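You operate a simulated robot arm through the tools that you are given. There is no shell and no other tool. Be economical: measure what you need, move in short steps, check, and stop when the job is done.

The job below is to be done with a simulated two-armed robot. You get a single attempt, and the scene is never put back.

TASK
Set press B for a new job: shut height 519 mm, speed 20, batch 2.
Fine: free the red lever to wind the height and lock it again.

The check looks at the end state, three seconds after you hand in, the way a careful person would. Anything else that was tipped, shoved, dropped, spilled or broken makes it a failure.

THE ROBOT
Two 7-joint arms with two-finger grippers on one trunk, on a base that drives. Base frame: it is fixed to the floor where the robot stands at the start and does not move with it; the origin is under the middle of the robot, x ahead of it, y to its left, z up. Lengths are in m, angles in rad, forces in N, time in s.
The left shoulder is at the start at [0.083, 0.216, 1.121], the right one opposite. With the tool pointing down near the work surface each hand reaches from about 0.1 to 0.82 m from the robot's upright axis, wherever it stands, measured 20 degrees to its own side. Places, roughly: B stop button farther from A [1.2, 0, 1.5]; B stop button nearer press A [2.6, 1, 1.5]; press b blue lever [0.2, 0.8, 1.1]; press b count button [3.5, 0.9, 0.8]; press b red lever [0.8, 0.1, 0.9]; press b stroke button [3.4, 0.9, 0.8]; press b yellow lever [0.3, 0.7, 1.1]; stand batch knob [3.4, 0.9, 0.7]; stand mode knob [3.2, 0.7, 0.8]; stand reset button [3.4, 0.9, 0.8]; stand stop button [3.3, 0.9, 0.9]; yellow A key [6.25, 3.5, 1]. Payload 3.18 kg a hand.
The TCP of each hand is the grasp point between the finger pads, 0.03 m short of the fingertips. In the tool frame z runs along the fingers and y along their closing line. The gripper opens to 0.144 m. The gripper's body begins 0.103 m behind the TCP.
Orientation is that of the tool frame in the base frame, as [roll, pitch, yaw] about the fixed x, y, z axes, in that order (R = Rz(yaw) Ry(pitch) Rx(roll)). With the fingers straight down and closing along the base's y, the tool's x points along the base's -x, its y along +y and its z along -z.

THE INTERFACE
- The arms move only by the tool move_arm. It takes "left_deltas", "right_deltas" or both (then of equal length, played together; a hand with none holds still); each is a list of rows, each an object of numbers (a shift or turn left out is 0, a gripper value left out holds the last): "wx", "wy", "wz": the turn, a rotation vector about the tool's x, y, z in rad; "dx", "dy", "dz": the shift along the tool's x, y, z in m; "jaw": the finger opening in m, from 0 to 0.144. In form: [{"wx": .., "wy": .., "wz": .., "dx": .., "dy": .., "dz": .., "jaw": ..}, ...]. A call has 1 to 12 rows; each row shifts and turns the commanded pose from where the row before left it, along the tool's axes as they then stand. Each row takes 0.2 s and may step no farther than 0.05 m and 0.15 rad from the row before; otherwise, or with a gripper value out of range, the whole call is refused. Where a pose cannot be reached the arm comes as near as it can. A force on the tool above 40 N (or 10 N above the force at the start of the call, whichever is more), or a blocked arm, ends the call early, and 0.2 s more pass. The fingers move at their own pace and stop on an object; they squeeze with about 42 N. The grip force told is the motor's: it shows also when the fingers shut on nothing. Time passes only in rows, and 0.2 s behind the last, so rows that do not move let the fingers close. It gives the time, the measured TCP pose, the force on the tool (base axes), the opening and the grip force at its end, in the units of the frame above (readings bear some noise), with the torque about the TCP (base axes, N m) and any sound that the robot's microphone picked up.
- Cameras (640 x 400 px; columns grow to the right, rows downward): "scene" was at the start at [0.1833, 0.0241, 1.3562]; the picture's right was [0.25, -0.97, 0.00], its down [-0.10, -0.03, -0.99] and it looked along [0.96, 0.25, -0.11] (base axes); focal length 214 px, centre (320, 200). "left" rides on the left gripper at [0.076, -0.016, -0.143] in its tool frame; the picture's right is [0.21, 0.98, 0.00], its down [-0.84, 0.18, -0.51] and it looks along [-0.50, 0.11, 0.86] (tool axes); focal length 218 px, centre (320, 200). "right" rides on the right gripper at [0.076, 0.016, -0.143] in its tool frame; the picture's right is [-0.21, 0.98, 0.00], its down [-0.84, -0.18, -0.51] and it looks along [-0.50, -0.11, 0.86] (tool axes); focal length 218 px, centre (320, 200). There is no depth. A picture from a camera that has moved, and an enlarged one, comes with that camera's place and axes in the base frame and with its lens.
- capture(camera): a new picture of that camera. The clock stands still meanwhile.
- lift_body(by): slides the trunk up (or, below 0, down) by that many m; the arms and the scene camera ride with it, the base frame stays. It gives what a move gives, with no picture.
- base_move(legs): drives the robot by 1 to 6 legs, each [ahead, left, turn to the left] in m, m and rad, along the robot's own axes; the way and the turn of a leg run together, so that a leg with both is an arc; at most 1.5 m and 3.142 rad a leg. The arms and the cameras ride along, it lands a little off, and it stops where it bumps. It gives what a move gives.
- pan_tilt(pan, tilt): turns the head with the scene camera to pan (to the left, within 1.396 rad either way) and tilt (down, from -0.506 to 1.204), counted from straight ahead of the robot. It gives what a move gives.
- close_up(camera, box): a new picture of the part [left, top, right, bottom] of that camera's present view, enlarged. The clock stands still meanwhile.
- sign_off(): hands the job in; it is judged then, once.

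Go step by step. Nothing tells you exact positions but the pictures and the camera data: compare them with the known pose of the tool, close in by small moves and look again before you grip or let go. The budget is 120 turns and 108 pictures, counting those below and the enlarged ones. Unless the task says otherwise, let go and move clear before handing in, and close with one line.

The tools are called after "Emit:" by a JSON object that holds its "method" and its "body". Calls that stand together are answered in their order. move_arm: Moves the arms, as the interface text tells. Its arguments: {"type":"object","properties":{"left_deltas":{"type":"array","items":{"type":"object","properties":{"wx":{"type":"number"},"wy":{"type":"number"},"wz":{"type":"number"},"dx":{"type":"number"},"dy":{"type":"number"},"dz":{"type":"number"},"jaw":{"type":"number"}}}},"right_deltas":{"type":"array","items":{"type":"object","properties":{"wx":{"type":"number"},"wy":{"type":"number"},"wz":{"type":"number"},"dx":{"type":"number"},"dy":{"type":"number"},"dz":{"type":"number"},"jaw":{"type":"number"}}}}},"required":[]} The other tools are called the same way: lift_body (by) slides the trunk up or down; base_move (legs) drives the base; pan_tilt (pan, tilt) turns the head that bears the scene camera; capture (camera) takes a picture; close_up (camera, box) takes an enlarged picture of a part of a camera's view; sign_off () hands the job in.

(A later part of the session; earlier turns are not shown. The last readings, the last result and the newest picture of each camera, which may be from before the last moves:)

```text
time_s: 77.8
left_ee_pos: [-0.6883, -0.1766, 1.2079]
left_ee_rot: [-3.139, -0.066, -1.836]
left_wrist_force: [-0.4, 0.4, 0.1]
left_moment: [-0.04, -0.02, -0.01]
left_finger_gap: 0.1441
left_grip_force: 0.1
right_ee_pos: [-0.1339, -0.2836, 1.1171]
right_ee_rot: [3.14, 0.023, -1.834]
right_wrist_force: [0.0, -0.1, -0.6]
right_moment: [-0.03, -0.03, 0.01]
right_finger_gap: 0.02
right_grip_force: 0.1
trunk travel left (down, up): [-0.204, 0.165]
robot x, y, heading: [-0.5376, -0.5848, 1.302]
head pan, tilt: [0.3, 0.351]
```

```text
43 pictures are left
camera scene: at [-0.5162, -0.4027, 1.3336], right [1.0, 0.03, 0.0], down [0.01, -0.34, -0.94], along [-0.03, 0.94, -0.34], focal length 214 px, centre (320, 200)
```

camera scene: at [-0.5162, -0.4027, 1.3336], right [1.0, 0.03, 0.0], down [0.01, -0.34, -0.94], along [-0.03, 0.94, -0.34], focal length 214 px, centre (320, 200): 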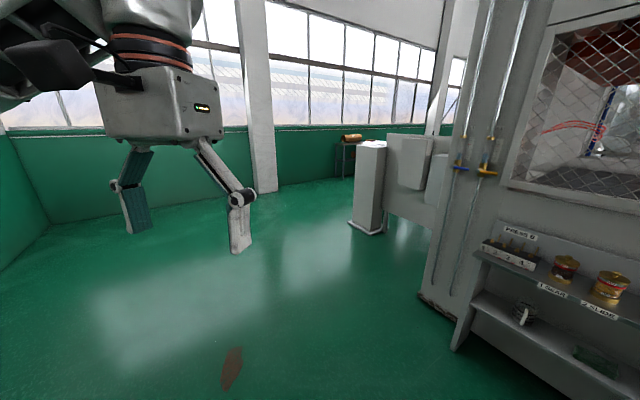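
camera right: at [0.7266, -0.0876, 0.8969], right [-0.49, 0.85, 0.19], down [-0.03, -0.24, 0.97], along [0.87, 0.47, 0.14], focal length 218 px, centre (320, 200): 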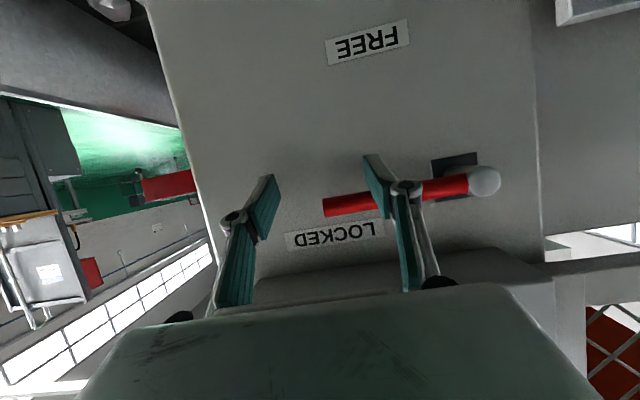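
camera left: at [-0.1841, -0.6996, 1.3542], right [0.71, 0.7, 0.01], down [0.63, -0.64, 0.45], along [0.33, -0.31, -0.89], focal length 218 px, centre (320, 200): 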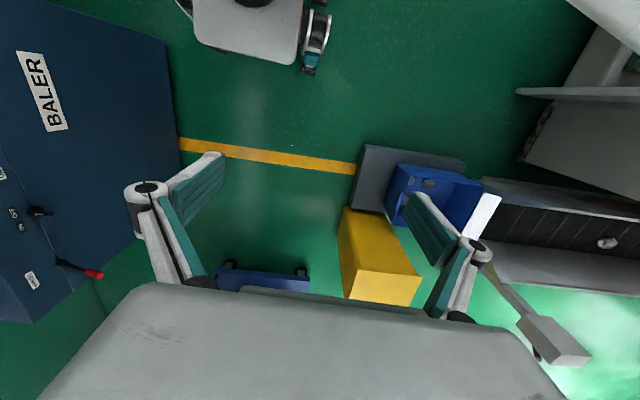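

The left side is wide open. I'll drive along the left of the press, past the shelf and pedestal with clearance, then look ahead.

Emit:
{"method": "base_move", "body": {"legs": [[1.346, 0.33, 0], [0.788, 0.529, 0], [0, 0, -0.7], [0, 0.95, 0]]}}

Emit:
{"method": "pan_tilt", "body": {"pan": -0.35, "tilt": 0.3}}

Emit:
{"method": "capture", "body": {"camera": "scene"}}

```text
time_s: 99.8
left_ee_pos: [-1.2366, 2.9036, 1.2075]
left_ee_rot: [-3.139, -0.065, -2.516]
left_wrist_force: [-0.2, 0.6, 0.6]
left_moment: [0.0, -0.01, 0.01]
left_finger_gap: 0.144
left_grip_force: 0.1
right_ee_pos: [-0.872, 2.4718, 1.1172]
right_ee_rot: [3.139, 0.023, -2.512]
right_wrist_force: [0.1, 0.2, 1.1]
right_moment: [0.01, -0.01, 0.01]
right_finger_gap: 0.0201
right_grip_force: 0.0
trunk travel left (down, up): [-0.204, 0.165]
robot x, y, heading: [-1.3776, 2.4909, 0.625]
head pan, tilt: [0.3, 0.351]
```

```text
time_s: 100.8
left_ee_pos: [-1.236, 2.9032, 1.2066]
left_ee_rot: [-3.138, -0.065, -2.516]
left_wrist_force: [0.1, 0.5, 0.0]
left_moment: [0.0, 0.01, -0.01]
left_finger_gap: 0.1438
left_grip_force: 0.1
right_ee_pos: [-0.8719, 2.4719, 1.1176]
right_ee_rot: [3.141, 0.023, -2.51]
right_wrist_force: [-0.4, 1.0, 0.5]
right_moment: [0.01, -0.03, -0.02]
right_finger_gap: 0.02
right_grip_force: 0.0
trunk travel left (down, up): [-0.204, 0.165]
robot x, y, heading: [-1.3738, 2.4918, 0.625]
head pan, tilt: [-0.351, 0.3]
```

```text
42 pictures are left
camera scene: at [-1.2097, 2.5713, 1.3384], right [0.27, -0.96, 0.0], down [-0.28, -0.08, -0.96], along [0.92, 0.26, -0.3], focal length 214 px, centre (320, 200)
```

scene: 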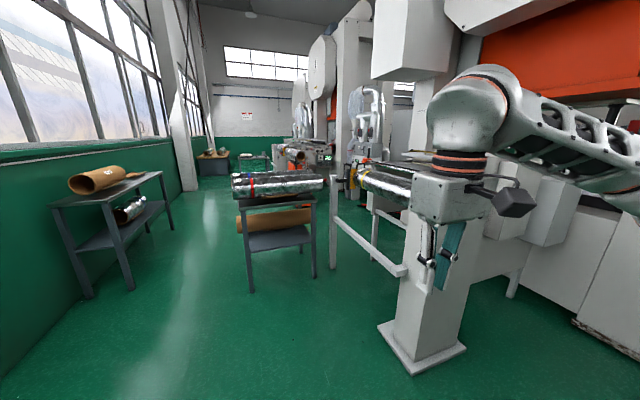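

There's an aisle between the left table and the roll stand. I'll go down its middle and look toward the back of press B.

Emit:
{"method": "base_move", "body": {"legs": [[0, 0.5, -0.03], [1.4, 0, 0]]}}

Emit:
{"method": "pan_tilt", "body": {"pan": -0.6, "tilt": 0.3}}

Emit:
{"method": "capture", "body": {"camera": "scene"}}

```text
time_s: 105.7
left_ee_pos: [-1.5011, 3.2991, 1.2091]
left_ee_rot: [3.138, -0.063, -2.552]
left_wrist_force: [0.3, 0.3, -0.3]
left_moment: [-0.01, 0.01, -0.05]
left_finger_gap: 0.1439
left_grip_force: 0.0
right_ee_pos: [-1.1536, 2.8545, 1.1164]
right_ee_rot: [3.138, 0.025, -2.547]
right_wrist_force: [-0.2, 0.8, 1.0]
right_moment: [-0.02, -0.03, 0.0]
right_finger_gap: 0.0199
right_grip_force: 0.0
trunk travel left (down, up): [-0.204, 0.165]
robot x, y, heading: [-1.6584, 2.8972, 0.59]
head pan, tilt: [-0.351, 0.3]
stopped in leg 1: the robot was blocked; the commanded pose is now the measured one
```

```text
time_s: 106.5
left_ee_pos: [-1.5013, 3.2998, 1.2081]
left_ee_rot: [3.138, -0.065, -2.553]
left_wrist_force: [-0.3, -0.3, 0.4]
left_moment: [-0.01, -0.01, 0.0]
left_finger_gap: 0.1441
left_grip_force: 0.0
right_ee_pos: [-1.1529, 2.8558, 1.1155]
right_ee_rot: [3.137, 0.024, -2.546]
right_wrist_force: [1.6, 0.6, -0.7]
right_moment: [-0.01, 0.03, -0.01]
right_finger_gap: 0.0203
right_grip_force: 0.0
trunk travel left (down, up): [-0.204, 0.165]
robot x, y, heading: [-1.6573, 2.8963, 0.59]
head pan, tilt: [-0.6, 0.3]
```

```text
41 pictures are left
camera scene: at [-1.4842, 2.9437, 1.3383], right [-0.01, -1.0, 0.0], down [-0.3, 0.01, -0.95], along [0.95, -0.01, -0.3], focal length 214 px, centre (320, 200)
```

scene: 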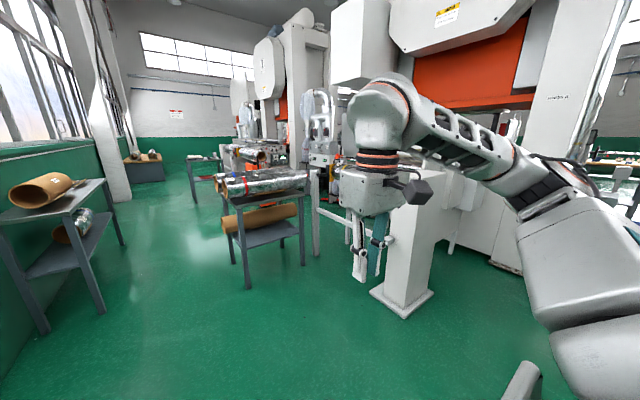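

I was blocked moving left—probably the left elbow against a wall column. I'll look left before moving.

Emit:
{"method": "pan_tilt", "body": {"pan": 1.3, "tilt": 0.4}}

Emit:
{"method": "capture", "body": {"camera": "scene"}}

```text
time_s: 108.3
left_ee_pos: [-1.5015, 3.2998, 1.2081]
left_ee_rot: [3.137, -0.064, -2.551]
left_wrist_force: [0.1, 0.9, 0.6]
left_moment: [-0.05, 0.03, 0.0]
left_finger_gap: 0.1438
left_grip_force: 0.1
right_ee_pos: [-1.1524, 2.8553, 1.1163]
right_ee_rot: [3.136, 0.024, -2.548]
right_wrist_force: [0.7, -0.1, -0.1]
right_moment: [0.02, -0.03, 0.01]
right_finger_gap: 0.0201
right_grip_force: 0.0
trunk travel left (down, up): [-0.204, 0.165]
robot x, y, heading: [-1.6607, 2.8961, 0.591]
head pan, tilt: [1.3, 0.4]
```

```text
40 pictures are left
camera scene: at [-1.6064, 3.0327, 1.3295], right [0.95, 0.31, 0.0], down [0.12, -0.37, -0.92], along [-0.29, 0.88, -0.39], focal length 214 px, centre (320, 200)
```

scene: 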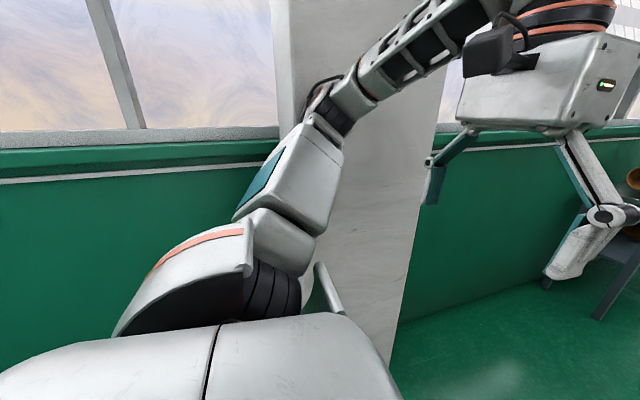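

The pillar is just by my left elbow. I'll raise the trunk a bit, step right, pass the pillar, then thread the aisle (table left at r≈0.57 m, stand right).

Emit:
{"method": "lift_body", "body": {"by": 0.12}}

Emit:
{"method": "base_move", "body": {"legs": [[0, -0.12, 0], [1.0, 0, 0], [0, 0.1, 0]]}}

Emit:
{"method": "pan_tilt", "body": {"pan": -0.4, "tilt": 0.5}}

Emit:
{"method": "capture", "body": {"camera": "scene"}}

```text
time_s: 109.8
left_ee_pos: [-1.5035, 3.304, 1.3275]
left_ee_rot: [-3.139, -0.065, -2.551]
left_wrist_force: [0.2, 0.0, 0.2]
left_moment: [0.01, 0.01, 0.02]
left_finger_gap: 0.1438
left_grip_force: 0.0
right_ee_pos: [-1.1523, 2.8593, 1.2373]
right_ee_rot: [3.14, 0.021, -2.546]
right_wrist_force: [-0.1, 0.3, 0.5]
right_moment: [0.01, 0.0, 0.01]
right_finger_gap: 0.0199
right_grip_force: 0.0
trunk travel left (down, up): [-0.324, 0.045]
robot x, y, heading: [-1.661, 2.8975, 0.588]
head pan, tilt: [1.3, 0.4]
```

```text
time_s: 117.5
left_ee_pos: [-0.6571, 3.8468, 1.3272]
left_ee_rot: [-3.14, -0.064, -2.55]
left_wrist_force: [0.2, -0.1, 0.0]
left_moment: [-0.03, -0.04, -0.01]
left_finger_gap: 0.1441
left_grip_force: 0.1
right_ee_pos: [-0.3078, 3.4033, 1.2372]
right_ee_rot: [3.141, 0.023, -2.548]
right_wrist_force: [0.3, 0.2, -0.1]
right_moment: [-0.03, -0.03, 0.0]
right_finger_gap: 0.0202
right_grip_force: 0.1
trunk travel left (down, up): [-0.324, 0.045]
robot x, y, heading: [-0.8098, 3.443, 0.593]
head pan, tilt: [1.3, 0.4]
```

```text
time_s: 119.2
left_ee_pos: [-0.6548, 3.8471, 1.3273]
left_ee_rot: [3.141, -0.065, -2.553]
left_wrist_force: [0.0, -0.6, -0.2]
left_moment: [0.01, 0.0, 0.04]
left_finger_gap: 0.1441
left_grip_force: 0.1
right_ee_pos: [-0.3069, 3.4021, 1.2374]
right_ee_rot: [3.138, 0.022, -2.546]
right_wrist_force: [-0.4, -0.2, -1.2]
right_moment: [-0.03, 0.03, -0.01]
right_finger_gap: 0.02
right_grip_force: 0.0
trunk travel left (down, up): [-0.324, 0.045]
robot x, y, heading: [-0.8081, 3.4379, 0.585]
head pan, tilt: [-0.4, 0.499]
```

```text
39 pictures are left
camera scene: at [-0.6862, 3.4804, 1.4437], right [0.19, -0.98, 0.0], down [-0.47, -0.09, -0.88], along [0.86, 0.17, -0.48], focal length 214 px, centre (320, 200)
```

scene: 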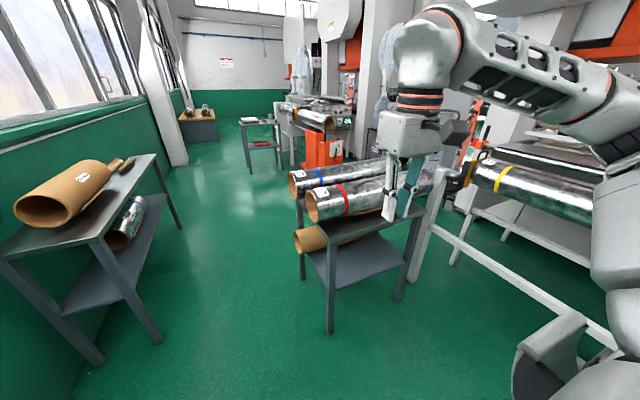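

Clear: base passes between table (r≈-3.9) and roll stand (r≈-2.95). Drive ahead 2.15 m past the stand, then look right.

Emit:
{"method": "base_move", "body": {"legs": [[0, 0.06, 0.008], [1.1, 0, 0], [1.1, 0, 0]]}}

Emit:
{"method": "pan_tilt", "body": {"pan": -1.2, "tilt": 0.3}}

Emit:
{"method": "capture", "body": {"camera": "scene"}}

```text
time_s: 130.8
left_ee_pos: [1.1306, 5.0985, 1.3272]
left_ee_rot: [-3.14, -0.066, -2.549]
left_wrist_force: [-0.4, -0.4, -0.1]
left_moment: [0.0, 0.06, -0.01]
left_finger_gap: 0.1438
left_grip_force: 0.1
right_ee_pos: [1.4795, 4.6562, 1.2376]
right_ee_rot: [3.14, 0.022, -2.544]
right_wrist_force: [0.2, -1.0, 1.0]
right_moment: [-0.02, 0.01, -0.01]
right_finger_gap: 0.0199
right_grip_force: 0.1
trunk travel left (down, up): [-0.324, 0.045]
robot x, y, heading: [0.9749, 4.693, 0.594]
head pan, tilt: [-0.4, 0.499]
```

```text
time_s: 131.9
left_ee_pos: [1.1304, 5.1, 1.3271]
left_ee_rot: [3.141, -0.064, -2.551]
left_wrist_force: [-0.3, -0.4, -0.8]
left_moment: [-0.01, 0.02, 0.03]
left_finger_gap: 0.144
left_grip_force: 0.0
right_ee_pos: [1.4796, 4.656, 1.237]
right_ee_rot: [3.138, 0.024, -2.545]
right_wrist_force: [0.6, 0.6, 0.3]
right_moment: [0.03, 0.01, 0.02]
right_finger_gap: 0.0202
right_grip_force: 0.0
trunk travel left (down, up): [-0.324, 0.045]
robot x, y, heading: [0.9756, 4.6927, 0.59]
head pan, tilt: [-1.201, 0.3]
```

```text
38 pictures are left
camera scene: at [1.0878, 4.6618, 1.4621], right [-0.57, -0.82, 0.0], down [-0.24, 0.17, -0.96], along [0.78, -0.55, -0.3], focal length 214 px, centre (320, 200)
```

scene: 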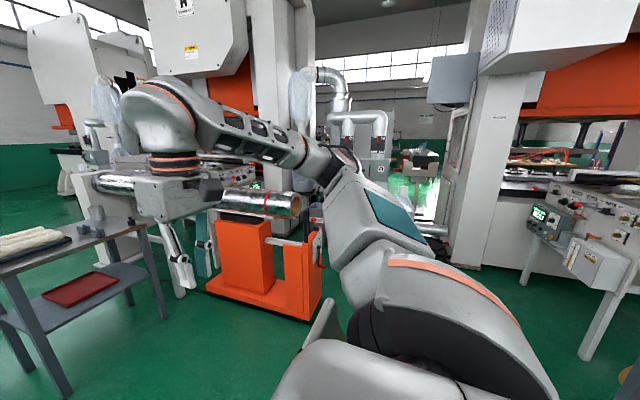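

I can see the aisle behind press B and the stand beyond it (around (3.4, 0.9)). I'll turn right 90° and drive down that aisle.

Emit:
{"method": "base_move", "body": {"legs": [[0, 0, -1.567], [0, 0.06, 0], [1.4, 0, 0]]}}

Emit:
{"method": "pan_tilt", "body": {"pan": 0.0, "tilt": 0.35}}

Emit:
{"method": "capture", "body": {"camera": "scene"}}

```text
time_s: 143.6
left_ee_pos: [2.2273, 3.4027, 1.3285]
left_ee_rot: [3.141, -0.067, 2.162]
left_wrist_force: [0.8, 0.4, -0.1]
left_moment: [0.03, -0.01, 0.05]
left_finger_gap: 0.1441
left_grip_force: 0.1
right_ee_pos: [1.7843, 3.0538, 1.2375]
right_ee_rot: [3.14, 0.023, 2.168]
right_wrist_force: [0.3, -0.3, 0.1]
right_moment: [0.0, 0.0, -0.01]
right_finger_gap: 0.0199
right_grip_force: 0.1
trunk travel left (down, up): [-0.324, 0.045]
robot x, y, heading: [1.8224, 3.558, -0.978]
head pan, tilt: [-1.201, 0.3]
```

```text
time_s: 145.0
left_ee_pos: [2.2278, 3.4019, 1.3253]
left_ee_rot: [-3.141, -0.065, 2.162]
left_wrist_force: [-0.6, 0.0, -0.1]
left_moment: [0.01, 0.03, -0.01]
left_finger_gap: 0.1442
left_grip_force: 0.1
right_ee_pos: [1.7838, 3.0534, 1.2369]
right_ee_rot: [3.14, 0.022, 2.169]
right_wrist_force: [-0.5, -0.2, -0.9]
right_moment: [0.0, 0.0, 0.0]
right_finger_gap: 0.0201
right_grip_force: 0.1
trunk travel left (down, up): [-0.324, 0.045]
robot x, y, heading: [1.8194, 3.5543, -0.976]
head pan, tilt: [0.0, 0.351]
```

```text
37 pictures are left
camera scene: at [1.8964, 3.4467, 1.4574], right [-0.83, -0.56, 0.0], down [-0.19, 0.29, -0.94], along [0.52, -0.78, -0.34], focal length 214 px, centre (320, 200)
```

scene: 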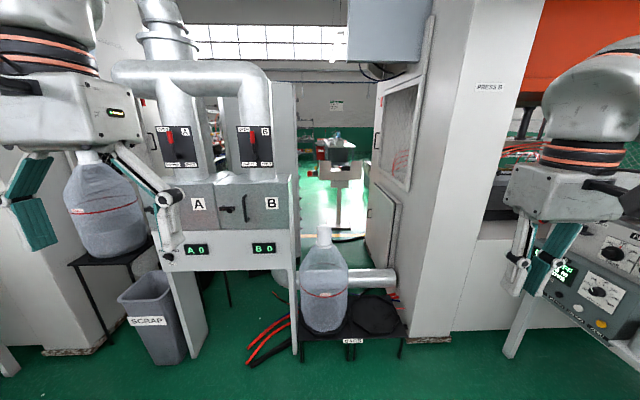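

The dust extractor and its pipe block this aisle. But there's a panel with dials on the right by press B; let me look closely at it and at the stand.

Emit:
{"method": "pan_tilt", "body": {"pan": -0.6, "tilt": 0.5}}

Emit:
{"method": "capture", "body": {"camera": "scene"}}

Emit:
{"method": "pan_tilt", "body": {"pan": 0.0, "tilt": 0.35}}

Emit:
{"method": "close_up", "body": {"camera": "scene", "box": [270, 120, 400, 360]}}

Emit:
{"method": "close_up", "body": {"camera": "scene", "box": [300, 110, 390, 200]}}

```text
time_s: 146.0
left_ee_pos: [2.2279, 3.4027, 1.3275]
left_ee_rot: [-3.141, -0.065, 2.163]
left_wrist_force: [-0.1, 0.4, 1.0]
left_moment: [-0.02, -0.06, 0.01]
left_finger_gap: 0.1439
left_grip_force: 0.0
right_ee_pos: [1.7836, 3.0527, 1.2373]
right_ee_rot: [3.14, 0.024, 2.166]
right_wrist_force: [0.0, 0.8, 0.2]
right_moment: [0.02, 0.0, -0.02]
right_finger_gap: 0.0198
right_grip_force: 0.1
trunk travel left (down, up): [-0.324, 0.045]
robot x, y, heading: [1.821, 3.5599, -0.982]
head pan, tilt: [-0.6, 0.499]
```

```text
36 pictures are left
camera scene: at [1.8438, 3.4331, 1.4437], right [-1.0, 0.01, 0.0], down [0.0, 0.48, -0.88], along [-0.01, -0.88, -0.48], focal length 214 px, centre (320, 200)
```

scene: 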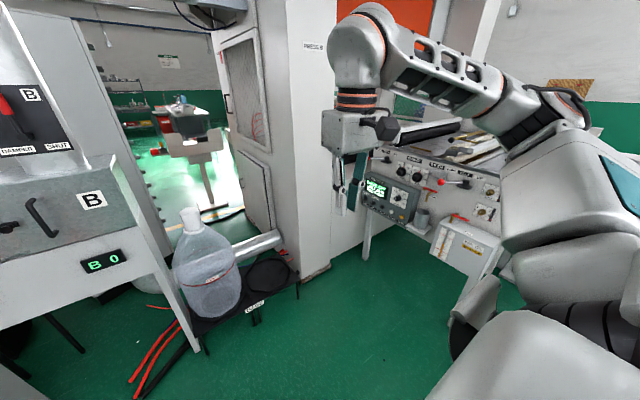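

```text
time_s: 147.0
left_ee_pos: [2.2271, 3.4022, 1.3266]
left_ee_rot: [-3.141, -0.065, 2.162]
left_wrist_force: [-0.6, 0.3, 0.6]
left_moment: [0.0, -0.02, 0.02]
left_finger_gap: 0.1442
left_grip_force: 0.1
right_ee_pos: [1.7828, 3.0534, 1.2382]
right_ee_rot: [3.14, 0.023, 2.168]
right_wrist_force: [-0.5, -0.2, -0.2]
right_moment: [-0.05, -0.03, 0.01]
right_finger_gap: 0.0198
right_grip_force: 0.0
trunk travel left (down, up): [-0.324, 0.045]
robot x, y, heading: [1.8213, 3.5635, -0.981]
head pan, tilt: [0.0, 0.351]
```

```text
1.67 times, centred on (335, 240) of scene
camera zoom: at [1.8964, 3.4467, 1.4573], right [-0.83, -0.56, 0.0], down [-0.19, 0.29, -0.94], along [0.52, -0.78, -0.34], focal length 358 px, centre (295, 133)
```

zoom: 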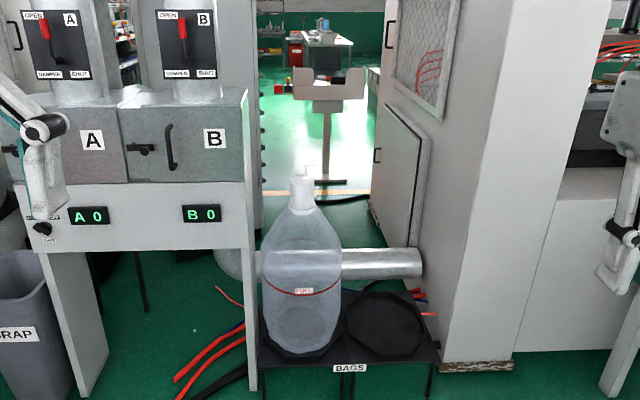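

```text
4.44 times, centred on (345, 155) of scene
camera zoom: at [1.8964, 3.4467, 1.4573], right [-0.83, -0.56, 0.0], down [-0.19, 0.29, -0.94], along [0.52, -0.78, -0.34], focal length 953 px, centre (209, 400)
```

zoom: 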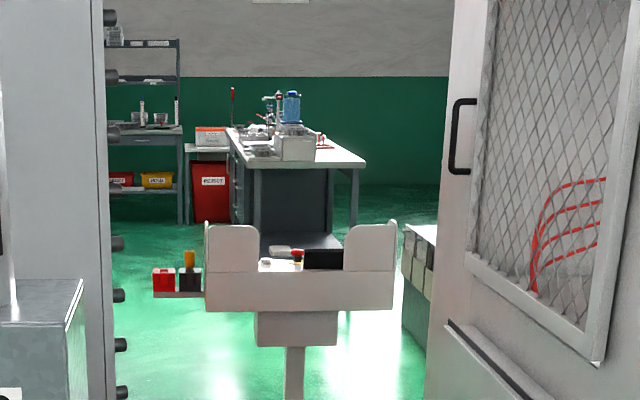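

The control stand faces away, toward the bench aisle. Before deciding on a route, let me read this rear panel in close-up.

Emit:
{"method": "pan_tilt", "body": {"pan": -0.6, "tilt": 0.5}}

Emit:
{"method": "close_up", "body": {"camera": "scene", "box": [350, 145, 510, 275]}}

Emit:
{"method": "close_up", "body": {"camera": "scene", "box": [130, 90, 240, 230]}}

```text
time_s: 148.0
left_ee_pos: [2.2279, 3.4026, 1.3274]
left_ee_rot: [-3.139, -0.064, 2.162]
left_wrist_force: [0.0, -0.1, -0.3]
left_moment: [-0.02, 0.02, 0.0]
left_finger_gap: 0.1441
left_grip_force: 0.1
right_ee_pos: [1.7831, 3.0537, 1.2369]
right_ee_rot: [3.14, 0.022, 2.168]
right_wrist_force: [0.1, 0.2, 0.3]
right_moment: [0.03, -0.01, 0.02]
right_finger_gap: 0.02
right_grip_force: 0.0
trunk travel left (down, up): [-0.324, 0.045]
robot x, y, heading: [1.8241, 3.5574, -0.981]
head pan, tilt: [-0.6, 0.499]
```

```text
3.08 times, centred on (430, 210) of scene
camera zoom: at [1.8438, 3.4331, 1.4437], right [-1.0, 0.01, 0.0], down [0.0, 0.48, -0.88], along [-0.01, -0.88, -0.48], focal length 660 px, centre (-18, 169)
```

zoom: 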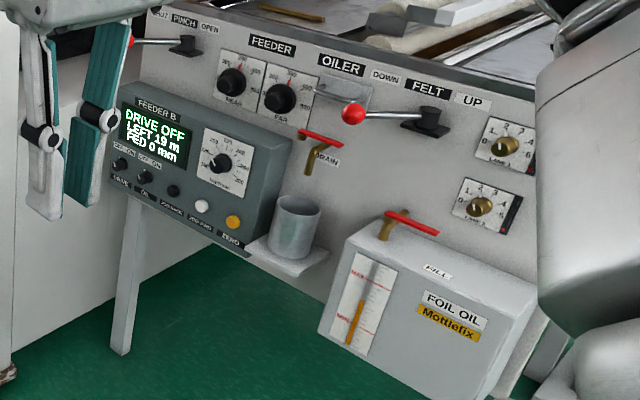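

```text
2.86 times, centred on (185, 160) of scene
camera zoom: at [1.8438, 3.4331, 1.4437], right [-1.0, 0.01, 0.0], down [0.0, 0.48, -0.88], along [-0.01, -0.88, -0.48], focal length 613 px, centre (706, 314)
```

zoom: 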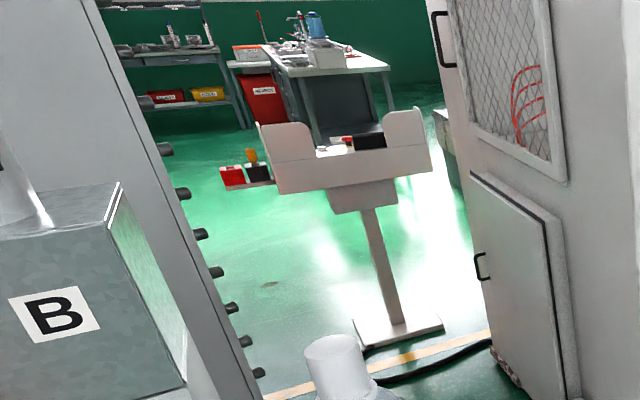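

The rear panel is only the feeder; speed and batch must be on the stand. This aisle is blocked, so I'll back out and try the way around press A.

Emit:
{"method": "base_move", "body": {"legs": [[-1.45, 0, 0], [0, 0, 1.571]]}}

Emit:
{"method": "pan_tilt", "body": {"pan": -0.15, "tilt": 0.25}}

Emit:
{"method": "capture", "body": {"camera": "scene"}}

```text
time_s: 159.1
left_ee_pos: [1.1663, 5.1997, 1.3273]
left_ee_rot: [-3.14, -0.064, -2.574]
left_wrist_force: [-0.2, 1.1, -0.4]
left_moment: [0.01, 0.01, 0.0]
left_finger_gap: 0.1441
left_grip_force: 0.0
right_ee_pos: [1.5053, 4.7479, 1.2382]
right_ee_rot: [3.139, 0.023, -2.567]
right_wrist_force: [0.0, -0.4, 0.3]
right_moment: [0.02, -0.01, -0.02]
right_finger_gap: 0.0199
right_grip_force: 0.2
trunk travel left (down, up): [-0.324, 0.045]
robot x, y, heading: [1.0016, 4.7943, 0.566]
head pan, tilt: [-0.6, 0.499]
```

```text
time_s: 160.0
left_ee_pos: [1.1661, 5.2006, 1.3272]
left_ee_rot: [-3.141, -0.063, -2.575]
left_wrist_force: [0.3, 0.3, 0.9]
left_moment: [0.06, 0.0, 0.0]
left_finger_gap: 0.1441
left_grip_force: 0.0
right_ee_pos: [1.5045, 4.7485, 1.2378]
right_ee_rot: [3.139, 0.023, -2.57]
right_wrist_force: [0.4, -0.3, -0.8]
right_moment: [-0.01, -0.02, 0.03]
right_finger_gap: 0.0199
right_grip_force: 0.1
trunk travel left (down, up): [-0.324, 0.045]
robot x, y, heading: [1.0035, 4.8, 0.562]
head pan, tilt: [-0.15, 0.25]
```

```text
31 pictures are left
camera scene: at [1.1233, 4.8575, 1.4668], right [0.4, -0.91, 0.0], down [-0.23, -0.1, -0.97], along [0.89, 0.39, -0.25], focal length 214 px, centre (320, 200)
```

scene: 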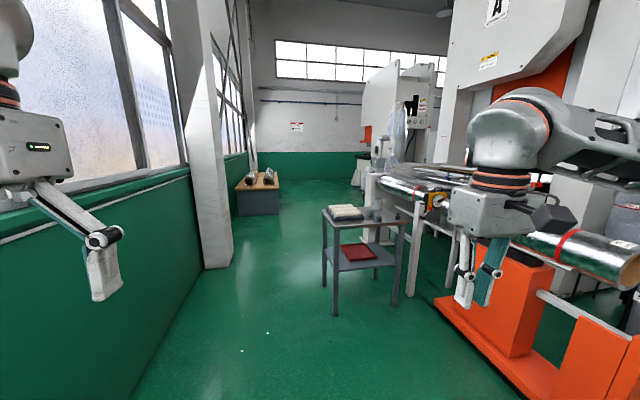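

Path past the little table exists. I'll turn to face right and travel sideways (narrower that way), then view the far side of press A.

Emit:
{"method": "base_move", "body": {"legs": [[0, 0, -1.539], [0, 1.45, 0], [0, 1.45, 0], [0, 0.9, 0]]}}

Emit:
{"method": "pan_tilt", "body": {"pan": 0.2, "tilt": 0.3}}

Emit:
{"method": "capture", "body": {"camera": "scene"}}

```text
time_s: 197.2
left_ee_pos: [4.5397, 6.8505, 1.327]
left_ee_rot: [-3.142, -0.065, 2.178]
left_wrist_force: [0.3, 0.1, 0.0]
left_moment: [-0.02, 0.01, -0.01]
left_finger_gap: 0.1439
left_grip_force: 0.1
right_ee_pos: [4.1016, 6.4955, 1.2373]
right_ee_rot: [3.139, 0.02, 2.179]
right_wrist_force: [-0.5, 0.2, 0.9]
right_moment: [0.0, 0.0, -0.03]
right_finger_gap: 0.02
right_grip_force: 0.0
trunk travel left (down, up): [-0.324, 0.045]
robot x, y, heading: [4.1321, 6.996, -0.966]
head pan, tilt: [-0.15, 0.25]
```

```text
time_s: 198.0
left_ee_pos: [4.5414, 6.8503, 1.3267]
left_ee_rot: [-3.139, -0.066, 2.177]
left_wrist_force: [-0.5, 0.3, 0.9]
left_moment: [0.01, 0.01, -0.01]
left_finger_gap: 0.144
left_grip_force: 0.0
right_ee_pos: [4.1025, 6.4954, 1.2377]
right_ee_rot: [3.139, 0.023, 2.182]
right_wrist_force: [-0.9, 0.5, -0.2]
right_moment: [0.01, -0.02, 0.04]
right_finger_gap: 0.0199
right_grip_force: 0.1
trunk travel left (down, up): [-0.324, 0.045]
robot x, y, heading: [4.1277, 6.9976, -0.966]
head pan, tilt: [0.201, 0.3]
```

```text
30 pictures are left
camera scene: at [4.2239, 6.9022, 1.4621], right [-0.69, -0.72, 0.0], down [-0.21, 0.2, -0.96], along [0.69, -0.66, -0.3], focal length 214 px, centre (320, 200)
```

scene: 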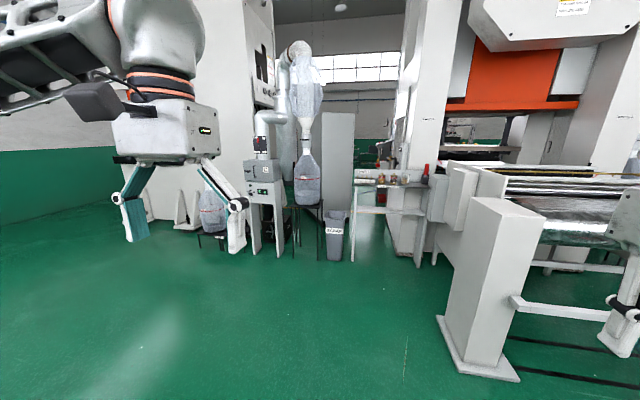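

Let me enlarge the region between press A and the next machine to see whether there's any passage, and the far-left end.

Emit:
{"method": "close_up", "body": {"camera": "scene", "box": [230, 110, 450, 290]}}

Emit:
{"method": "pan_tilt", "body": {"pan": 0.9, "tilt": 0.25}}

Emit:
{"method": "capture", "body": {"camera": "scene"}}

```text
2.22 times, centred on (340, 200) of scene
camera zoom: at [4.2239, 6.9022, 1.4621], right [-0.69, -0.72, 0.0], down [-0.21, 0.2, -0.96], along [0.69, -0.66, -0.3], focal length 477 px, centre (276, 200)
```

zoom: 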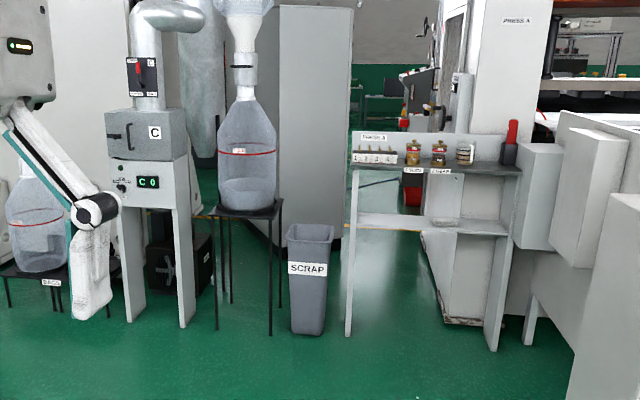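

```text
time_s: 199.1
left_ee_pos: [4.5396, 6.851, 1.3275]
left_ee_rot: [-3.14, -0.065, 2.177]
left_wrist_force: [-0.1, -0.3, -0.1]
left_moment: [0.0, 0.01, -0.01]
left_finger_gap: 0.1442
left_grip_force: 0.0
right_ee_pos: [4.1026, 6.4949, 1.2377]
right_ee_rot: [3.14, 0.022, 2.181]
right_wrist_force: [0.2, 0.3, -0.1]
right_moment: [-0.01, -0.03, -0.01]
right_finger_gap: 0.0202
right_grip_force: 0.1
trunk travel left (down, up): [-0.324, 0.045]
robot x, y, heading: [4.131, 7.0046, -0.966]
head pan, tilt: [0.901, 0.25]
```

```text
28 pictures are left
camera scene: at [4.2499, 6.9607, 1.4668], right [-0.07, -1.0, 0.0], down [-0.25, 0.02, -0.97], along [0.97, -0.06, -0.25], focal length 214 px, centre (320, 200)
```

scene: 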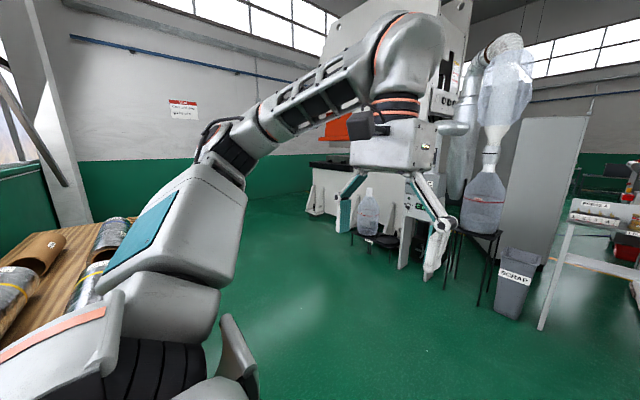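

The A-front passage is blocked by the scrap bin too. There seems to be a gap between the third press and the end wall; I'll drive there and look.

Emit:
{"method": "base_move", "body": {"legs": [[0.8, 0.9, 0], [0, 1.45, 0], [0, 1.2, 0]]}}

Emit:
{"method": "pan_tilt", "body": {"pan": 0.15, "tilt": 0.3}}

Emit:
{"method": "capture", "body": {"camera": "scene"}}

```text
time_s: 229.9
left_ee_pos: [7.9217, 8.0982, 1.3277]
left_ee_rot: [3.141, -0.065, 2.139]
left_wrist_force: [0.1, 0.5, -0.2]
left_moment: [-0.04, 0.03, -0.01]
left_finger_gap: 0.1442
left_grip_force: 0.0
right_ee_pos: [7.4705, 7.7606, 1.2371]
right_ee_rot: [3.139, 0.023, 2.145]
right_wrist_force: [-1.0, -0.2, -0.1]
right_moment: [-0.01, -0.02, 0.03]
right_finger_gap: 0.0202
right_grip_force: 0.1
trunk travel left (down, up): [-0.324, 0.045]
robot x, y, heading: [7.5148, 8.2635, -1.004]
head pan, tilt: [0.901, 0.25]
```

```text
time_s: 231.0
left_ee_pos: [7.9226, 8.0986, 1.3276]
left_ee_rot: [-3.141, -0.063, 2.138]
left_wrist_force: [-0.5, -0.1, -0.2]
left_moment: [0.01, 0.0, 0.03]
left_finger_gap: 0.144
left_grip_force: 0.1
right_ee_pos: [7.4708, 7.7604, 1.2372]
right_ee_rot: [3.14, 0.023, 2.143]
right_wrist_force: [0.2, 0.1, 0.1]
right_moment: [0.03, -0.01, -0.01]
right_finger_gap: 0.0198
right_grip_force: 0.2
trunk travel left (down, up): [-0.324, 0.045]
robot x, y, heading: [7.521, 8.2667, -1.005]
head pan, tilt: [0.15, 0.3]
```

```text
27 pictures are left
camera scene: at [7.6036, 8.1592, 1.4621], right [-0.75, -0.66, 0.0], down [-0.19, 0.22, -0.96], along [0.63, -0.72, -0.3], focal length 214 px, centre (320, 200)
```

scene: 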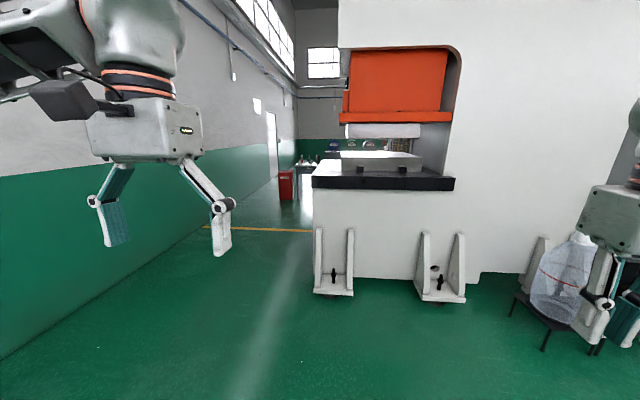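

The gap between this press and the end wall is ~1.9 m wide. Drive through its middle and look right.

Emit:
{"method": "base_move", "body": {"legs": [[0, 1.15, 0.028], [1.45, 0, 0], [1.45, 0, 0], [0.6, 0, 0]]}}

Emit:
{"method": "pan_tilt", "body": {"pan": -0.9, "tilt": 0.25}}

Emit:
{"method": "capture", "body": {"camera": "scene"}}

```text
time_s: 258.0
left_ee_pos: [10.7795, 5.7733, 1.3276]
left_ee_rot: [3.141, -0.064, 2.134]
left_wrist_force: [0.2, -0.2, 0.1]
left_moment: [0.04, 0.01, 0.0]
left_finger_gap: 0.1441
left_grip_force: 0.1
right_ee_pos: [10.3256, 5.4358, 1.2375]
right_ee_rot: [3.141, 0.024, 2.138]
right_wrist_force: [0.6, -0.6, -0.1]
right_moment: [-0.02, 0.01, 0.0]
right_finger_gap: 0.02
right_grip_force: 0.1
trunk travel left (down, up): [-0.324, 0.045]
robot x, y, heading: [10.3754, 5.9381, -1.01]
head pan, tilt: [0.15, 0.3]
```

```text
time_s: 259.3
left_ee_pos: [10.78, 5.7733, 1.3272]
left_ee_rot: [-3.141, -0.063, 2.132]
left_wrist_force: [0.2, -0.6, -0.6]
left_moment: [0.0, 0.02, -0.03]
left_finger_gap: 0.144
left_grip_force: 0.2
right_ee_pos: [10.3266, 5.4362, 1.2382]
right_ee_rot: [3.141, 0.022, 2.14]
right_wrist_force: [-0.3, 0.2, 0.3]
right_moment: [0.01, 0.04, -0.02]
right_finger_gap: 0.02
right_grip_force: 0.1
trunk travel left (down, up): [-0.324, 0.045]
robot x, y, heading: [10.3782, 5.9385, -1.007]
head pan, tilt: [-0.901, 0.25]
```

```text
26 pictures are left
camera scene: at [10.3696, 5.8172, 1.4668], right [-0.94, 0.33, 0.0], down [0.08, 0.23, -0.97], along [-0.32, -0.91, -0.25], focal length 214 px, centre (320, 200)
```

scene: 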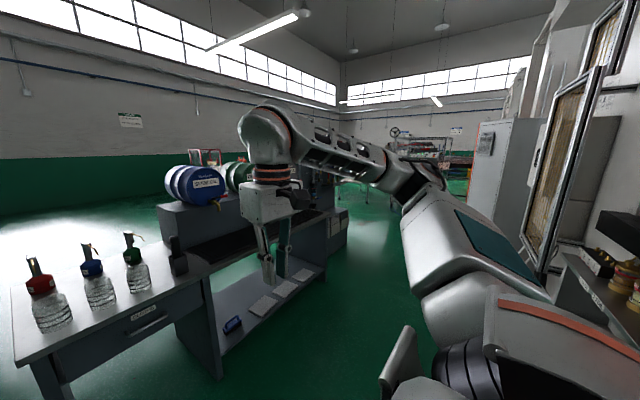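

The aisle along the front side of the presses is open (about r 0.6–2.1). I'll turn to face along it, centre myself, and look.

Emit:
{"method": "base_move", "body": {"legs": [[0, 0, -1.54], [0, 0.5, 0]]}}

Emit:
{"method": "pan_tilt", "body": {"pan": 0.0, "tilt": 0.35}}

Emit:
{"method": "capture", "body": {"camera": "scene"}}

```text
time_s: 267.9
left_ee_pos: [10.5008, 5.1151, 1.326]
left_ee_rot: [3.141, -0.064, 0.589]
left_wrist_force: [0.4, 0.5, 1.0]
left_moment: [-0.02, 0.02, -0.01]
left_finger_gap: 0.1442
left_grip_force: 0.0
right_ee_pos: [10.1529, 5.5605, 1.2371]
right_ee_rot: [3.14, 0.023, 0.594]
right_wrist_force: [0.7, 0.2, -0.2]
right_moment: [-0.01, 0.0, 0.02]
right_finger_gap: 0.0196
right_grip_force: 0.1
trunk travel left (down, up): [-0.324, 0.045]
robot x, y, heading: [10.6576, 5.5225, -2.553]
head pan, tilt: [-0.901, 0.25]
```

```text
time_s: 269.1
left_ee_pos: [10.5026, 5.1167, 1.3264]
left_ee_rot: [3.141, -0.066, 0.589]
left_wrist_force: [0.3, 0.2, 0.4]
left_moment: [0.03, 0.0, 0.02]
left_finger_gap: 0.144
left_grip_force: 0.1
right_ee_pos: [10.1548, 5.5597, 1.2379]
right_ee_rot: [3.139, 0.023, 0.593]
right_wrist_force: [-0.9, 0.7, -1.1]
right_moment: [0.0, -0.03, -0.02]
right_finger_gap: 0.0203
right_grip_force: 0.1
trunk travel left (down, up): [-0.324, 0.045]
robot x, y, heading: [10.658, 5.5202, -2.552]
head pan, tilt: [0.0, 0.351]
```

```text
25 pictures are left
camera scene: at [10.5481, 5.4491, 1.4574], right [-0.55, 0.83, 0.0], down [0.29, 0.19, -0.94], along [-0.78, -0.52, -0.34], focal length 214 px, centre (320, 200)
```

scene: 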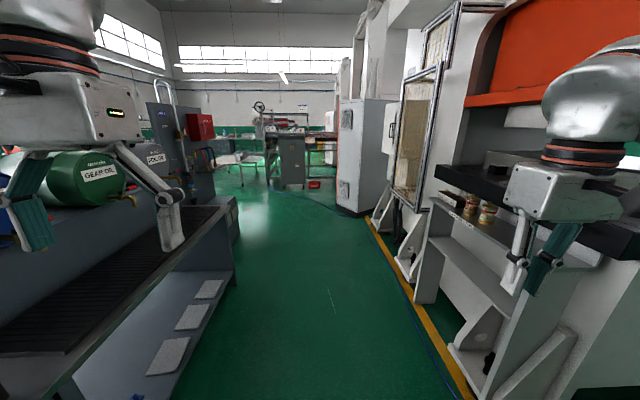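

Aisle is clear ahead. Advance ~2.6 m and look again.

Emit:
{"method": "base_move", "body": {"legs": [[1.3, 0, 0], [1.3, 0, 0]]}}

Emit:
{"method": "pan_tilt", "body": {"pan": 0.0, "tilt": 0.4}}

Emit:
{"method": "capture", "body": {"camera": "scene"}}

```text
time_s: 281.9
left_ee_pos: [8.3636, 3.605, 1.328]
left_ee_rot: [3.14, -0.065, 0.621]
left_wrist_force: [0.5, -0.5, 0.7]
left_moment: [0.03, -0.04, -0.04]
left_finger_gap: 0.1439
left_grip_force: 0.2
right_ee_pos: [8.0002, 4.0394, 1.2373]
right_ee_rot: [3.139, 0.023, 0.626]
right_wrist_force: [-0.2, -0.5, -0.8]
right_moment: [0.0, -0.03, 0.01]
right_finger_gap: 0.0201
right_grip_force: 0.1
trunk travel left (down, up): [-0.324, 0.045]
robot x, y, heading: [8.5096, 4.0145, -2.517]
head pan, tilt: [0.0, 0.351]
```

```text
time_s: 282.5
left_ee_pos: [8.3619, 3.6058, 1.3281]
left_ee_rot: [3.141, -0.064, 0.621]
left_wrist_force: [-0.4, -0.5, 0.4]
left_moment: [-0.03, 0.03, -0.01]
left_finger_gap: 0.1439
left_grip_force: 0.0
right_ee_pos: [8.0007, 4.0378, 1.2369]
right_ee_rot: [3.139, 0.023, 0.626]
right_wrist_force: [0.8, -0.8, 0.5]
right_moment: [0.01, 0.04, 0.02]
right_finger_gap: 0.02
right_grip_force: 0.0
trunk travel left (down, up): [-0.324, 0.045]
robot x, y, heading: [8.5067, 4.0145, -2.516]
head pan, tilt: [0.0, 0.4]
```

```text
24 pictures are left
camera scene: at [8.3986, 3.9403, 1.4528], right [-0.58, 0.81, 0.0], down [0.32, 0.23, -0.92], along [-0.75, -0.54, -0.39], focal length 214 px, centre (320, 200)
```

scene: 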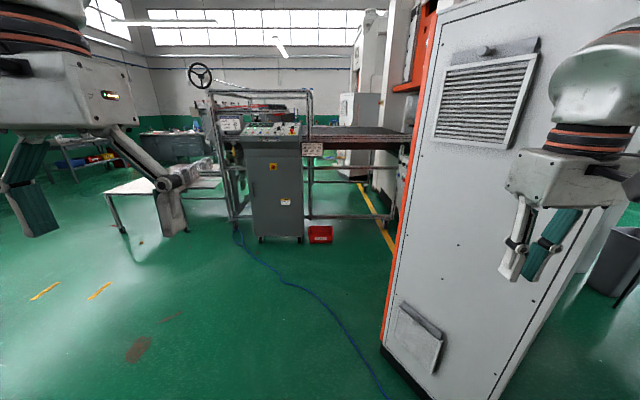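

A machine with a side table spans ahead; I need to go around its left end. Look left first.

Emit:
{"method": "pan_tilt", "body": {"pan": 0.9, "tilt": 0.4}}

Emit:
{"method": "capture", "body": {"camera": "scene"}}

```text
time_s: 283.7
left_ee_pos: [8.3638, 3.6057, 1.3271]
left_ee_rot: [3.141, -0.065, 0.621]
left_wrist_force: [0.5, -0.3, -1.1]
left_moment: [-0.01, -0.03, -0.01]
left_finger_gap: 0.1438
left_grip_force: 0.1
right_ee_pos: [7.9998, 4.0398, 1.238]
right_ee_rot: [3.14, 0.023, 0.627]
right_wrist_force: [-0.3, 0.4, 0.0]
right_moment: [0.01, -0.01, 0.01]
right_finger_gap: 0.0198
right_grip_force: 0.0
trunk travel left (down, up): [-0.324, 0.045]
robot x, y, heading: [8.505, 4.0155, -2.518]
head pan, tilt: [0.901, 0.4]
```

```text
23 pictures are left
camera scene: at [8.4693, 3.9016, 1.4528], right [-1.0, 0.05, 0.0], down [0.02, 0.39, -0.92], along [-0.05, -0.92, -0.39], focal length 214 px, centre (320, 200)
```

scene: 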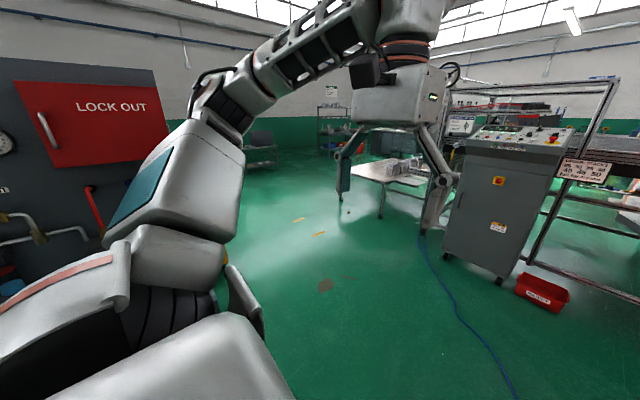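

Open floor to the left. I'll go forward a bit, sidestep left ~3.3 m, then ahead past the white table.

Emit:
{"method": "base_move", "body": {"legs": [[0.64, 0, -0.031], [0, 1.45, 0], [0, 1.45, 0], [0, 0.4, 0], [1.4, 0, 0], [1.4, 0, 0]]}}

Emit:
{"method": "pan_tilt", "body": {"pan": -0.45, "tilt": 0.3}}

Emit:
{"method": "capture", "body": {"camera": "scene"}}

```text
time_s: 286.6
left_ee_pos: [7.9662, 3.3194, 1.3311]
left_ee_rot: [-3.116, -0.041, 0.525]
left_wrist_force: [-0.2, -0.5, -0.3]
left_moment: [0.0, -0.06, 0.02]
left_finger_gap: 0.1437
left_grip_force: 0.2
right_ee_pos: [7.6391, 3.7929, 1.2553]
right_ee_rot: [3.14, 0.046, 0.506]
right_wrist_force: [0.6, 0.3, 0.1]
right_moment: [-0.01, 0.0, 0.01]
right_finger_gap: 0.0202
right_grip_force: 0.0
trunk travel left (down, up): [-0.324, 0.045]
robot x, y, heading: [8.1092, 3.7252, -2.613]
head pan, tilt: [0.901, 0.4]
stopped in leg 1: the robot was blocked; the commanded pose is now the measured one
```

```text
time_s: 288.1
left_ee_pos: [7.9697, 3.3214, 1.3311]
left_ee_rot: [-3.114, -0.034, 0.528]
left_wrist_force: [0.1, 0.2, 0.2]
left_moment: [0.02, -0.01, 0.02]
left_finger_gap: 0.1442
left_grip_force: 0.1
right_ee_pos: [7.6397, 3.7939, 1.2535]
right_ee_rot: [-3.14, 0.047, 0.507]
right_wrist_force: [0.0, -0.7, 0.3]
right_moment: [0.02, 0.01, -0.02]
right_finger_gap: 0.02
right_grip_force: 0.2
trunk travel left (down, up): [-0.324, 0.045]
robot x, y, heading: [8.1044, 3.7279, -2.611]
head pan, tilt: [-0.45, 0.3]
```

```text
22 pictures are left
camera scene: at [8.0261, 3.6897, 1.4654], right [-0.08, 1.0, 0.01], down [0.26, 0.03, -0.96], along [-0.96, -0.07, -0.26], focal length 214 px, centre (320, 200)
```

scene: 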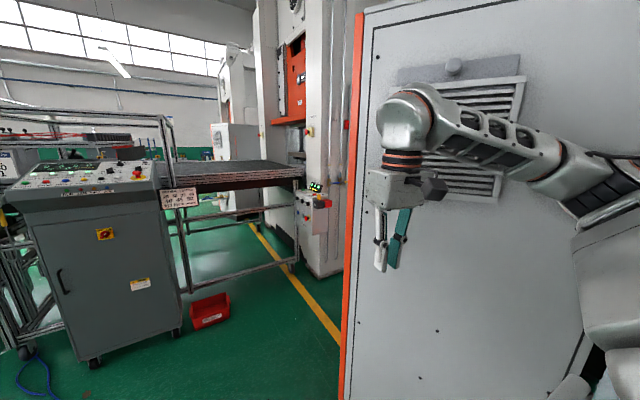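

My right elbow met the orange-edged cabinet. Move left away from it, square up, then continue.

Emit:
{"method": "base_move", "body": {"legs": [[0, 0.4, 0], [0, 0, 0.064], [0.15, 1.3, 0], [0, 1.4, 0], [0, 0.2, 0]]}}

Emit:
{"method": "pan_tilt", "body": {"pan": -0.3, "tilt": 0.35}}

Emit:
{"method": "capture", "body": {"camera": "scene"}}

```text
time_s: 302.9
left_ee_pos: [8.7893, 1.8448, 1.3284]
left_ee_rot: [-3.138, -0.063, 0.636]
left_wrist_force: [-0.6, 0.0, -0.5]
left_moment: [-0.01, 0.02, -0.01]
left_finger_gap: 0.1439
left_grip_force: 0.0
right_ee_pos: [8.4159, 2.2777, 1.2344]
right_ee_rot: [3.12, 0.015, 0.616]
right_wrist_force: [-0.6, 0.6, -0.3]
right_moment: [-0.01, -0.04, -0.01]
right_finger_gap: 0.0201
right_grip_force: 0.1
trunk travel left (down, up): [-0.324, 0.045]
robot x, y, heading: [8.9252, 2.2567, -2.506]
head pan, tilt: [-0.45, 0.3]
stopped in leg 3: the robot was blocked; the commanded pose is now the measured one
```

```text
time_s: 303.6
left_ee_pos: [8.7889, 1.8452, 1.3286]
left_ee_rot: [-3.14, -0.062, 0.635]
left_wrist_force: [0.1, -0.6, -0.3]
left_moment: [-0.01, 0.02, 0.03]
left_finger_gap: 0.144
left_grip_force: 0.0
right_ee_pos: [8.4152, 2.2789, 1.235]
right_ee_rot: [3.121, 0.015, 0.614]
right_wrist_force: [0.8, -0.3, 0.2]
right_moment: [0.03, 0.0, 0.01]
right_finger_gap: 0.0199
right_grip_force: 0.1
trunk travel left (down, up): [-0.324, 0.045]
robot x, y, heading: [8.9263, 2.2533, -2.509]
head pan, tilt: [-0.3, 0.351]
```

```text
21 pictures are left
camera scene: at [8.8065, 2.2035, 1.4574], right [-0.33, 0.94, 0.0], down [0.32, 0.11, -0.94], along [-0.89, -0.31, -0.34], focal length 214 px, centre (320, 200)
```

scene: 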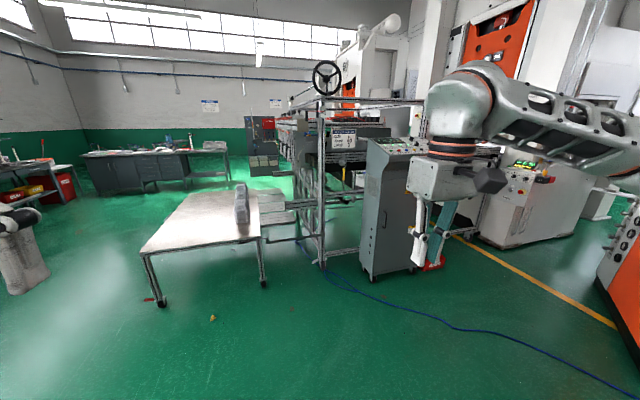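

Something at back-left (lockout bench) stopped me. I'll go forward 0.6 m first, then sidestep left past the white table.

Emit:
{"method": "base_move", "body": {"legs": [[0.6, 0, -0.03], [0, 1.0, 0], [0, 0.75, 0], [1.4, 0, 0], [1.3, 0, 0]]}}

Emit:
{"method": "pan_tilt", "body": {"pan": -0.5, "tilt": 0.35}}

Emit:
{"method": "capture", "body": {"camera": "scene"}}

```text
time_s: 334.9
left_ee_pos: [7.0709, -1.4702, 1.3287]
left_ee_rot: [-3.14, -0.06, 0.605]
left_wrist_force: [-0.5, -0.2, -0.1]
left_moment: [0.01, -0.02, 0.02]
left_finger_gap: 0.1439
left_grip_force: 0.0
right_ee_pos: [6.7086, -1.0267, 1.2355]
right_ee_rot: [3.121, 0.017, 0.585]
right_wrist_force: [0.1, -0.5, 0.1]
right_moment: [0.02, 0.0, 0.01]
right_finger_gap: 0.02
right_grip_force: 0.1
trunk travel left (down, up): [-0.324, 0.045]
robot x, y, heading: [7.2172, -1.0587, -2.536]
head pan, tilt: [-0.3, 0.351]
```

```text
time_s: 335.7
left_ee_pos: [7.0702, -1.4697, 1.3285]
left_ee_rot: [-3.14, -0.061, 0.605]
left_wrist_force: [-0.6, 0.6, 0.0]
left_moment: [0.0, 0.02, 0.01]
left_finger_gap: 0.1438
left_grip_force: 0.0
right_ee_pos: [6.709, -1.026, 1.2352]
right_ee_rot: [3.12, 0.015, 0.585]
right_wrist_force: [-0.6, 1.1, 0.0]
right_moment: [0.0, 0.02, -0.02]
right_finger_gap: 0.0201
right_grip_force: 0.1
trunk travel left (down, up): [-0.324, 0.045]
robot x, y, heading: [7.2171, -1.0574, -2.539]
head pan, tilt: [-0.499, 0.351]
```

```text
20 pictures are left
camera scene: at [7.0936, -1.0937, 1.4574], right [-0.11, 0.99, 0.0], down [0.34, 0.04, -0.94], along [-0.93, -0.1, -0.34], focal length 214 px, centre (320, 200)
```

scene: 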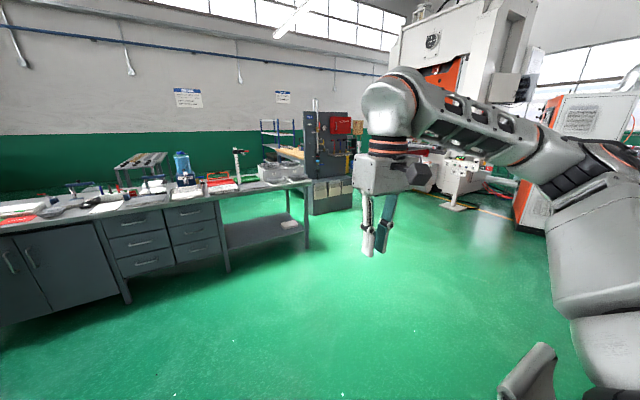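

I'm now in the operators' open floor; the stand is visible ahead near (3.4, 0.9). Turn to face toward the presses and look for obstacles.

Emit:
{"method": "base_move", "body": {"legs": [[0, 0, -1.579]]}}

Emit:
{"method": "pan_tilt", "body": {"pan": 0.45, "tilt": 0.35}}

Emit:
{"method": "capture", "body": {"camera": "scene"}}

```text
time_s: 340.0
left_ee_pos: [6.8129, -0.9035, 1.3292]
left_ee_rot: [-3.14, -0.061, -0.992]
left_wrist_force: [0.4, 0.2, 1.0]
left_moment: [0.0, -0.02, 0.02]
left_finger_gap: 0.1442
left_grip_force: 0.0
right_ee_pos: [7.2673, -0.5524, 1.2351]
right_ee_rot: [3.121, 0.017, -1.014]
right_wrist_force: [0.1, -0.4, 0.0]
right_moment: [0.02, 0.0, -0.01]
right_finger_gap: 0.0199
right_grip_force: 0.1
trunk travel left (down, up): [-0.324, 0.045]
robot x, y, heading: [7.2107, -1.0597, 2.148]
head pan, tilt: [-0.499, 0.351]
```

```text
time_s: 341.2
left_ee_pos: [6.8132, -0.9031, 1.3293]
left_ee_rot: [-3.14, -0.06, -0.993]
left_wrist_force: [-0.2, -0.3, 0.6]
left_moment: [0.0, 0.02, 0.02]
left_finger_gap: 0.144
left_grip_force: 0.0
right_ee_pos: [7.2678, -0.5531, 1.2355]
right_ee_rot: [3.12, 0.016, -1.015]
right_wrist_force: [0.1, -1.1, 0.2]
right_moment: [-0.01, -0.01, -0.01]
right_finger_gap: 0.0198
right_grip_force: 0.0
trunk travel left (down, up): [-0.324, 0.045]
robot x, y, heading: [7.2185, -1.0648, 2.153]
head pan, tilt: [0.45, 0.351]
```

```text
19 pictures are left
camera scene: at [7.1175, -0.9786, 1.4574], right [0.52, 0.86, 0.0], down [0.29, -0.18, -0.94], along [-0.8, 0.49, -0.34], focal length 214 px, centre (320, 200)
```

scene: 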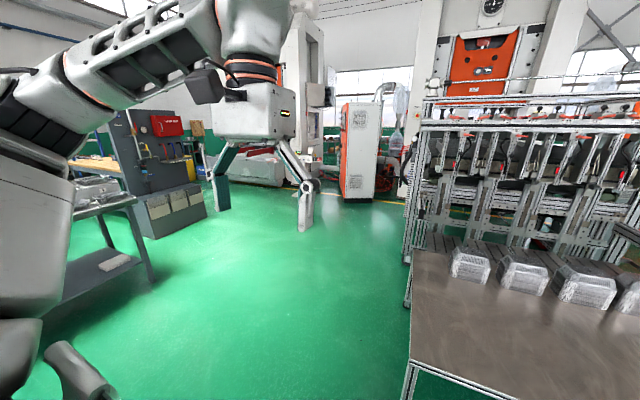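

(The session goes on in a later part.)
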